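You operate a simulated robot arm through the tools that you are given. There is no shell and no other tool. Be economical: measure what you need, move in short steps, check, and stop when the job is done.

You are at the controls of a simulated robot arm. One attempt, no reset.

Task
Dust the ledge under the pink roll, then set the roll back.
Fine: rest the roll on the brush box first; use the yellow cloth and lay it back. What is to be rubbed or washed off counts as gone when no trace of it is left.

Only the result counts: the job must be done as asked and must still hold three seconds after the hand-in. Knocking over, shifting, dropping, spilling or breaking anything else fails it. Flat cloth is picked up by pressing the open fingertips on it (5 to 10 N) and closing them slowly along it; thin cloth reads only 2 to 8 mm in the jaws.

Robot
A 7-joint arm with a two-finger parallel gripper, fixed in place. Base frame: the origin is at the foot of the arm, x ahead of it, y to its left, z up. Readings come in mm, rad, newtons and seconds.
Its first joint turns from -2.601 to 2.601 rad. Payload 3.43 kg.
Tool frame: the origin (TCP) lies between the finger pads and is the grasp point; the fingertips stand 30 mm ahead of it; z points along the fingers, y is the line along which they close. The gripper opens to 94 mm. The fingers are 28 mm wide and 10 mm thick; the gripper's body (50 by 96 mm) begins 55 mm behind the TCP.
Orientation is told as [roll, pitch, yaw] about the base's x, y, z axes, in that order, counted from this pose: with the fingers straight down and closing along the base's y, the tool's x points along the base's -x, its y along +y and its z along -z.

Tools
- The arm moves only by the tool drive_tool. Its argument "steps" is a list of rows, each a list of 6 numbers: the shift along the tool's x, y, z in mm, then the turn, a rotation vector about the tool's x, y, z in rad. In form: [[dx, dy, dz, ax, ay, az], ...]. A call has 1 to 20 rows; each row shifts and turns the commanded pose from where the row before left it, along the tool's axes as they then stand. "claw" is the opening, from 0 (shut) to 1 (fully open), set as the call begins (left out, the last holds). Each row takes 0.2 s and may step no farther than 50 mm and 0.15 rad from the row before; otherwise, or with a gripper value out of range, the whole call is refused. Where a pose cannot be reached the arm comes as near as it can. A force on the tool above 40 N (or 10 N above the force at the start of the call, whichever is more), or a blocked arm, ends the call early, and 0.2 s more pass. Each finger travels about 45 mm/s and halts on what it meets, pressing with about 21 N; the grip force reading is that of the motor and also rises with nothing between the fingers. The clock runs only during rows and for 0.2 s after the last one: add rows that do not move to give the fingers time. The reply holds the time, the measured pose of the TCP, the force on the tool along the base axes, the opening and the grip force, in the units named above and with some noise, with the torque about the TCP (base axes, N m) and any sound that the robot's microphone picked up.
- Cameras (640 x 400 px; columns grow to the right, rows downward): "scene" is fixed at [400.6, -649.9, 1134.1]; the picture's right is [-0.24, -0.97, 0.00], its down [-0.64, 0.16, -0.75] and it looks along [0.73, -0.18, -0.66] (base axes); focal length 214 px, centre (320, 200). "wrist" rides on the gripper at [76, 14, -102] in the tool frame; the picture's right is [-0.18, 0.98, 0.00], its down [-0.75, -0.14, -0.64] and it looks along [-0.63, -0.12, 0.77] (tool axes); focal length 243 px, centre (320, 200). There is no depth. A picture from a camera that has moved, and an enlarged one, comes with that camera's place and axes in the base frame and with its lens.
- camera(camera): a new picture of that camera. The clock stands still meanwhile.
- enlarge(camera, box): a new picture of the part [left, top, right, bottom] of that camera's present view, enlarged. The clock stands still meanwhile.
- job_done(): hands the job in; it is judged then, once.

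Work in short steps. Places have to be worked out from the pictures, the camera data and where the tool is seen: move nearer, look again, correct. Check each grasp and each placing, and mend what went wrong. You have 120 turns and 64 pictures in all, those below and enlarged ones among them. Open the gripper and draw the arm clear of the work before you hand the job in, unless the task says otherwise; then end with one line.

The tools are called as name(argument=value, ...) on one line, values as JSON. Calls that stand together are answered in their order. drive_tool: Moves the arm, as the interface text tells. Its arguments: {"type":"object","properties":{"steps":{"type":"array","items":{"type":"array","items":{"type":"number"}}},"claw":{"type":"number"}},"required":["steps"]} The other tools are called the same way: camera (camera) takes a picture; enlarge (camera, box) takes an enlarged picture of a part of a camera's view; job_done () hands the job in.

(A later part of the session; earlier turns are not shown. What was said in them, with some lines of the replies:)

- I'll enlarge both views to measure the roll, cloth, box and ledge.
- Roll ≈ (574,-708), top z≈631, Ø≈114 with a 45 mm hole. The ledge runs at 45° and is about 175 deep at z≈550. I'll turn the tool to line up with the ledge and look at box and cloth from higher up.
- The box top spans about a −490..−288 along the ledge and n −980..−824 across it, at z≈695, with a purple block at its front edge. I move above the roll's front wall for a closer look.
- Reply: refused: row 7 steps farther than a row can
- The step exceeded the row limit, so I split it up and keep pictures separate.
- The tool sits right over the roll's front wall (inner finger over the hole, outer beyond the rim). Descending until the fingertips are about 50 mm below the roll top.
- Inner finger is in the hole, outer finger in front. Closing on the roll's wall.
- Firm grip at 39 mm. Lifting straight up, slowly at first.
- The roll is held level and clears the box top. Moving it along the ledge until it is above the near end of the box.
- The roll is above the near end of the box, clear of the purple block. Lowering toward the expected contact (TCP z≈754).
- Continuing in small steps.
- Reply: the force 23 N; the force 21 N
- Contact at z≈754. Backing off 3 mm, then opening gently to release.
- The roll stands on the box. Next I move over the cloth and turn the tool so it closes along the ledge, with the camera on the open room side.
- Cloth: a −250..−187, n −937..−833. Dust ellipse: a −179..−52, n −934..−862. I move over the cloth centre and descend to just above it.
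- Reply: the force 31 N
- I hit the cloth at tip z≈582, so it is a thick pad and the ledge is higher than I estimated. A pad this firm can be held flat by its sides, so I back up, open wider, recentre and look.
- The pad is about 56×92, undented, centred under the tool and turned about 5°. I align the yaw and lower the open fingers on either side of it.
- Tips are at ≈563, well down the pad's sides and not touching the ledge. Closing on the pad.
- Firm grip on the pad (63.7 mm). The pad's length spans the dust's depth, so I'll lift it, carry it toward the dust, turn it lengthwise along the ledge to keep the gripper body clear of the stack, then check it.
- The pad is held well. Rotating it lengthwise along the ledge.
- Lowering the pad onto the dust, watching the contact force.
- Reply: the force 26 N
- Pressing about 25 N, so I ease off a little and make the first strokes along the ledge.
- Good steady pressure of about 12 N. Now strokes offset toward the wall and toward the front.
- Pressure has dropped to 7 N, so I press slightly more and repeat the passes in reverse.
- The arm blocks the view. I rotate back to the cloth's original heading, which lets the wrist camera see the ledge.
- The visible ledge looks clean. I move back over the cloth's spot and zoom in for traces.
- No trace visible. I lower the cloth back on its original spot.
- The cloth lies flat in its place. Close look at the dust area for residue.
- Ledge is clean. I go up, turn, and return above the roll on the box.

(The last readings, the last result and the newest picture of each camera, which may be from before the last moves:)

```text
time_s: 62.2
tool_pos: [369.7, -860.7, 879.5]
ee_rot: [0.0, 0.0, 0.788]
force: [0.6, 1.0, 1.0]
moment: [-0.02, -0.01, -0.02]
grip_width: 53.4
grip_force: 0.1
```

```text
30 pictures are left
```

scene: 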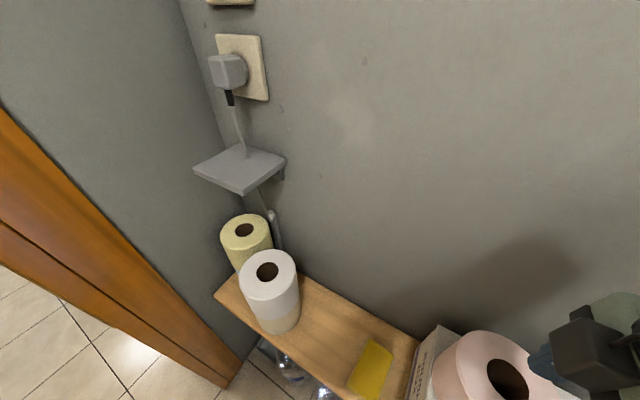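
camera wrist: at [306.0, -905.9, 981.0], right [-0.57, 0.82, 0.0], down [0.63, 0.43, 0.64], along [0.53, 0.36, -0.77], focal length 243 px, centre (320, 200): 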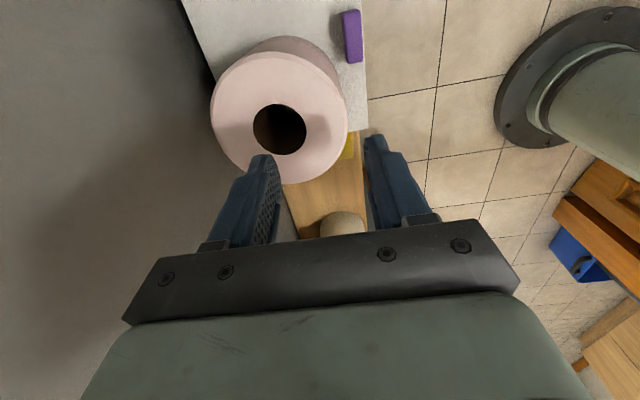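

The scene view also shows a clean ledge. The tool is aligned with the roll as at release, so I descend to grip.

drive_tool(steps=[[0, -1, 30, 0, 0, 0.003], [0, 0, 30, 0, 0, 0], [0, 0, 15, 0, 0, 0], [0, 0, 15, 0, 0, 0], [0, 0, 15, 0, 0, 0], [0, 0, 10, 0, 0, 0], [0, 0, 9, 0, 0, 0], [0, 0, 0, 0, 0, 0]])

enlarge(camera="scene", box=[240, 280, 432, 400])

```text
time_s: 64.0
tool_pos: [371.5, -861.8, 755.3]
ee_rot: [0.0, 0.001, 0.787]
force: [0.3, -0.3, 0.3]
moment: [0.0, -0.02, 0.03]
grip_width: 53.1
grip_force: 0.0
```

```text
3.33 times, centred on (336, 340) of scene
camera zoom: at [400.6, -649.9, 1134.1], right [-0.24, -0.97, 0.0], down [-0.64, 0.16, -0.75], along [0.73, -0.18, -0.66], focal length 715 px, centre (267, -267)
```

zoom: 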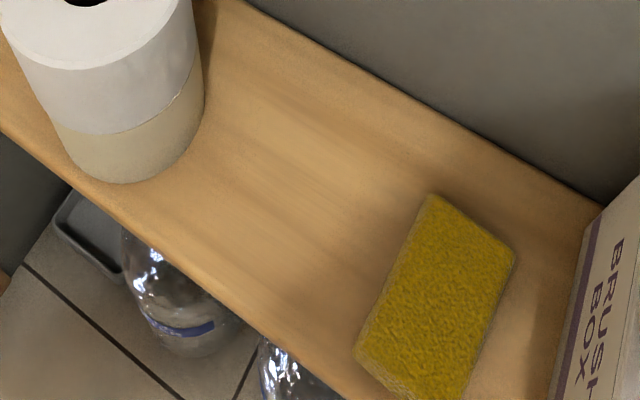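

Ledge confirmed clean from the scene camera. Closing on the roll's wall and lifting.

drive_tool(steps=[[0, 0, 0, 0, 0, 0], [0, 0, 0, 0, 0, 0], [0, 0, 0, 0, 0, 0], [0, 0, 0, 0, 0, 0], [0, 0, 0, 0, 0, 0]], claw=0.25)

drive_tool(steps=[[0, 0, -6, 0, 0, 0], [0, 0, -10, 0, 0, 0], [0, 0, -15, 0, 0, 0], [0, 0, -14, 0, 0, 0], [0, 0, 0, 0, 0, 0]], claw=0.2)

camera(camera="wrist")

```text
time_s: 65.2
tool_pos: [372.4, -861.4, 755.2]
ee_rot: [0.0, 0.0, 0.786]
force: [-0.8, -0.2, 0.1]
moment: [0.01, -0.01, 0.03]
grip_width: 39.0
grip_force: 21.1
```

```text
time_s: 66.4
tool_pos: [370.5, -862.2, 799.7]
ee_rot: [0.001, -0.001, 0.785]
force: [-1.0, -0.5, -0.8]
moment: [0.01, 0.02, -0.02]
grip_width: 39.2
grip_force: 20.8
```

```text
28 pictures are left
camera wrist: at [306.8, -905.3, 902.2], right [-0.56, 0.83, 0.0], down [0.63, 0.43, 0.64], along [0.53, 0.36, -0.77], focal length 243 px, centre (320, 200)
```

wrist: 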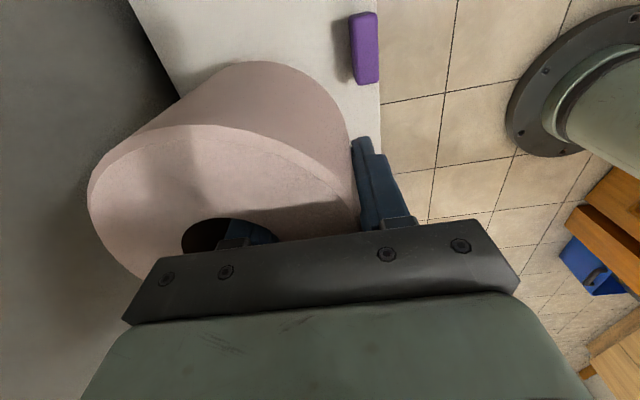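

Held as before and level. Carrying it back along the ledge to above its original spot.

drive_tool(steps=[[-20, 0, 0, 0, 0, 0], [-40, 2, 0, 0, 0, 0], [-40, 2, 0, 0, 0, 0], [-40, 2, 0, 0, 0, 0], [-40, 0, 0, 0, 0, 0], [-40, 0, 0, 0, 0, 0], [-20, 0, 0, 0, 0, 0], [-11, 0, 0, 0, 0, 0], [0, 0, 0, 0, 0, 0], [0, 0, 0, 0, 0, 0]])

```text
time_s: 68.6
tool_pos: [545.5, -680.6, 799.8]
ee_rot: [-0.001, -0.001, 0.785]
force: [0.1, -0.1, -1.4]
moment: [0.02, 0.0, -0.03]
grip_width: 39.0
grip_force: 20.9
```

In position; lowering, with small steps at the end.

drive_tool(steps=[[0, 1, 30, 0, 0, 0], [0, 0, 30, 0, 0, 0], [0, 0, 30, 0, 0, 0], [0, 0, 30, 0, 0, 0], [0, 0, 30, 0, 0, 0], [0, 0, 20, 0, 0, 0], [0, 0, 10, 0, 0, 0], [0, 0, 4, 0, 0, 0], [0, 0, 0, 0, 0, 0]])

drive_tool(steps=[[0, 0, 3, 0, 0, 0], [0, 0, 0, 0, 0, 0]])

drive_tool(steps=[[0, 0, 1.5, 0, 0, 0], [0, 0, 0, 0, 0, 0]])

```text
time_s: 70.6
tool_pos: [543.7, -679.9, 616.1]
ee_rot: [0.0, 0.001, 0.787]
force: [0.7, -0.3, 0.2]
moment: [0.0, 0.01, 0.02]
grip_width: 38.9
grip_force: 20.8
```

```text
time_s: 71.2
tool_pos: [544.5, -679.2, 613.9]
ee_rot: [0.0, 0.001, 0.788]
force: [-0.4, 0.6, -1.4]
moment: [0.05, 0.01, -0.03]
grip_width: 39.0
grip_force: 21.2
```

```text
time_s: 71.8
tool_pos: [543.9, -679.1, 611.6]
ee_rot: [-0.002, 0.0, 0.786]
force: [1.2, 1.0, -0.7]
moment: [0.03, 0.02, 0.02]
grip_width: 38.8
grip_force: 20.7
```

drive_tool(steps=[[0, 0, 1, 0, 0, 0], [0, 0, 0, 0, 0, 0]])

drive_tool(steps=[[0, 0, 1, 0, 0, 0], [0, 0, 0, 0, 0, 0]])

```text
time_s: 72.4
tool_pos: [542.9, -679.9, 611.1]
ee_rot: [0.002, 0.0, 0.783]
force: [0.2, -0.2, -1.9]
moment: [0.02, 0.05, 0.0]
grip_width: 39.2
grip_force: 21.2
```

```text
time_s: 73.0
tool_pos: [543.9, -679.5, 609.0]
ee_rot: [-0.001, 0.0, 0.785]
force: [-0.2, -0.4, -1.4]
moment: [-0.01, 0.04, 0.01]
grip_width: 39.0
grip_force: 20.5
```

drive_tool(steps=[[0, 0, 1, 0, 0, 0], [0, 0, 0, 0, 0, 0]])

drive_tool(steps=[[0, 0, 1, 0, 0, 0], [0, 0, 0, 0, 0, 0]])

```text
time_s: 73.6
tool_pos: [544.1, -678.9, 610.0]
ee_rot: [-0.002, 0.0, 0.786]
force: [-0.1, 1.1, 10.1]
moment: [0.19, 0.15, 0.03]
grip_width: 39.2
grip_force: 21.1
```

```text
time_s: 74.2
tool_pos: [544.4, -679.8, 608.0]
ee_rot: [-0.002, -0.001, 0.787]
force: [0.3, -0.3, 21.3]
moment: [0.15, 0.3, -0.01]
grip_width: 39.2
grip_force: 20.7
```

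The roll is seated. Easing off 1.5 mm, releasing, and withdrawing upward.

drive_tool(steps=[[0, 0, -1.5, 0, 0, 0], [0, 0, 0, 0, 0, 0]])

drive_tool(steps=[[0, 0, 0, 0, 0, 0], [0, 0, 0, 0, 0, 0], [0, 0, 0, 0, 0, 0]], claw=0.57)

drive_tool(steps=[[0, 0, -8, 0, 0, 0], [0, 0, -15, 0, 0, 0], [0, 0, -25, 0, 0, 0], [0, 0, -40, 0, 0, 0], [0, 0, -40, 0, 0, 0], [0, 0, -40, 0, 0, 0], [0, 0, -40, 0, 0, 0], [30, 30, -20, 0, 0, 0], [30, 30, -20, 0, 0, 0], [30, 30, -20, 0, 0, 0], [30, 30, 0, 0, 0, 0], [30, 30, 0, 0, 0, 0], [0, 30, 0, 0, 0, 0], [0, 0, 0, 0, 0, 0]])

enlarge(camera="scene", box=[200, 200, 520, 400])

camera(camera="wrist")

```text
time_s: 74.8
tool_pos: [544.8, -678.6, 608.4]
ee_rot: [0.0, 0.0, 0.787]
force: [0.3, -0.3, 1.5]
moment: [-0.09, 0.02, 0.08]
grip_width: 38.9
grip_force: 20.8
```

```text
time_s: 75.6
tool_pos: [544.8, -679.3, 609.8]
ee_rot: [0.0, 0.0, 0.786]
force: [0.6, -0.7, -0.6]
moment: [-0.01, 0.02, 0.0]
grip_width: 53.8
grip_force: 0.0
```

```text
time_s: 78.6
tool_pos: [309.7, -658.2, 876.2]
ee_rot: [-0.001, 0.001, 0.786]
force: [-0.2, -0.5, 0.3]
moment: [0.03, 0.02, -0.01]
grip_width: 53.9
grip_force: 0.1
```

```text
2.00 times, centred on (360, 300) of scene
camera zoom: at [400.6, -649.9, 1134.1], right [-0.24, -0.97, 0.0], down [-0.64, 0.16, -0.75], along [0.73, -0.18, -0.66], focal length 429 px, centre (240, 0)
```

zoom: 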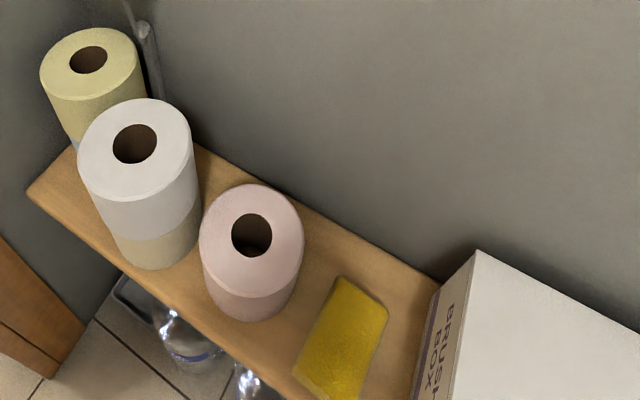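

```text
26 pictures are left
camera wrist: at [244.7, -701.2, 978.6], right [-0.56, 0.83, 0.0], down [0.63, 0.43, 0.64], along [0.53, 0.36, -0.77], focal length 243 px, centre (320, 200)
```

wrist: 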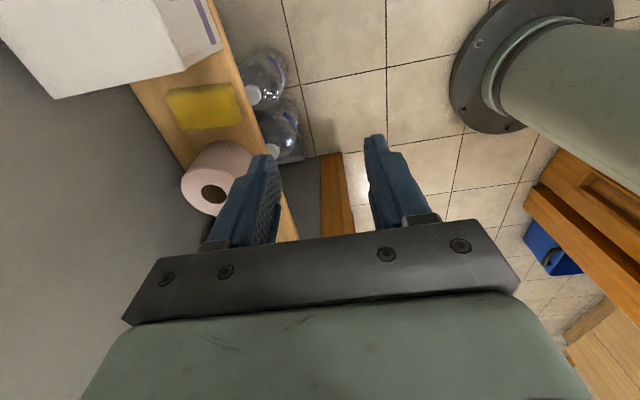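

Everything is back in place: the ledge is clean, the roll stands within a few mm of its original spot, the cloth is flat, and the stack and box are unmoved. The arm is clear with the gripper open, so I hand in.

job_done()

```text
The job is handed in.
```

The ledge under the pink roll is dusted with no trace visible on camera, the roll is back within about 4 mm of where it stood, and the yellow cloth lies flat in its place.
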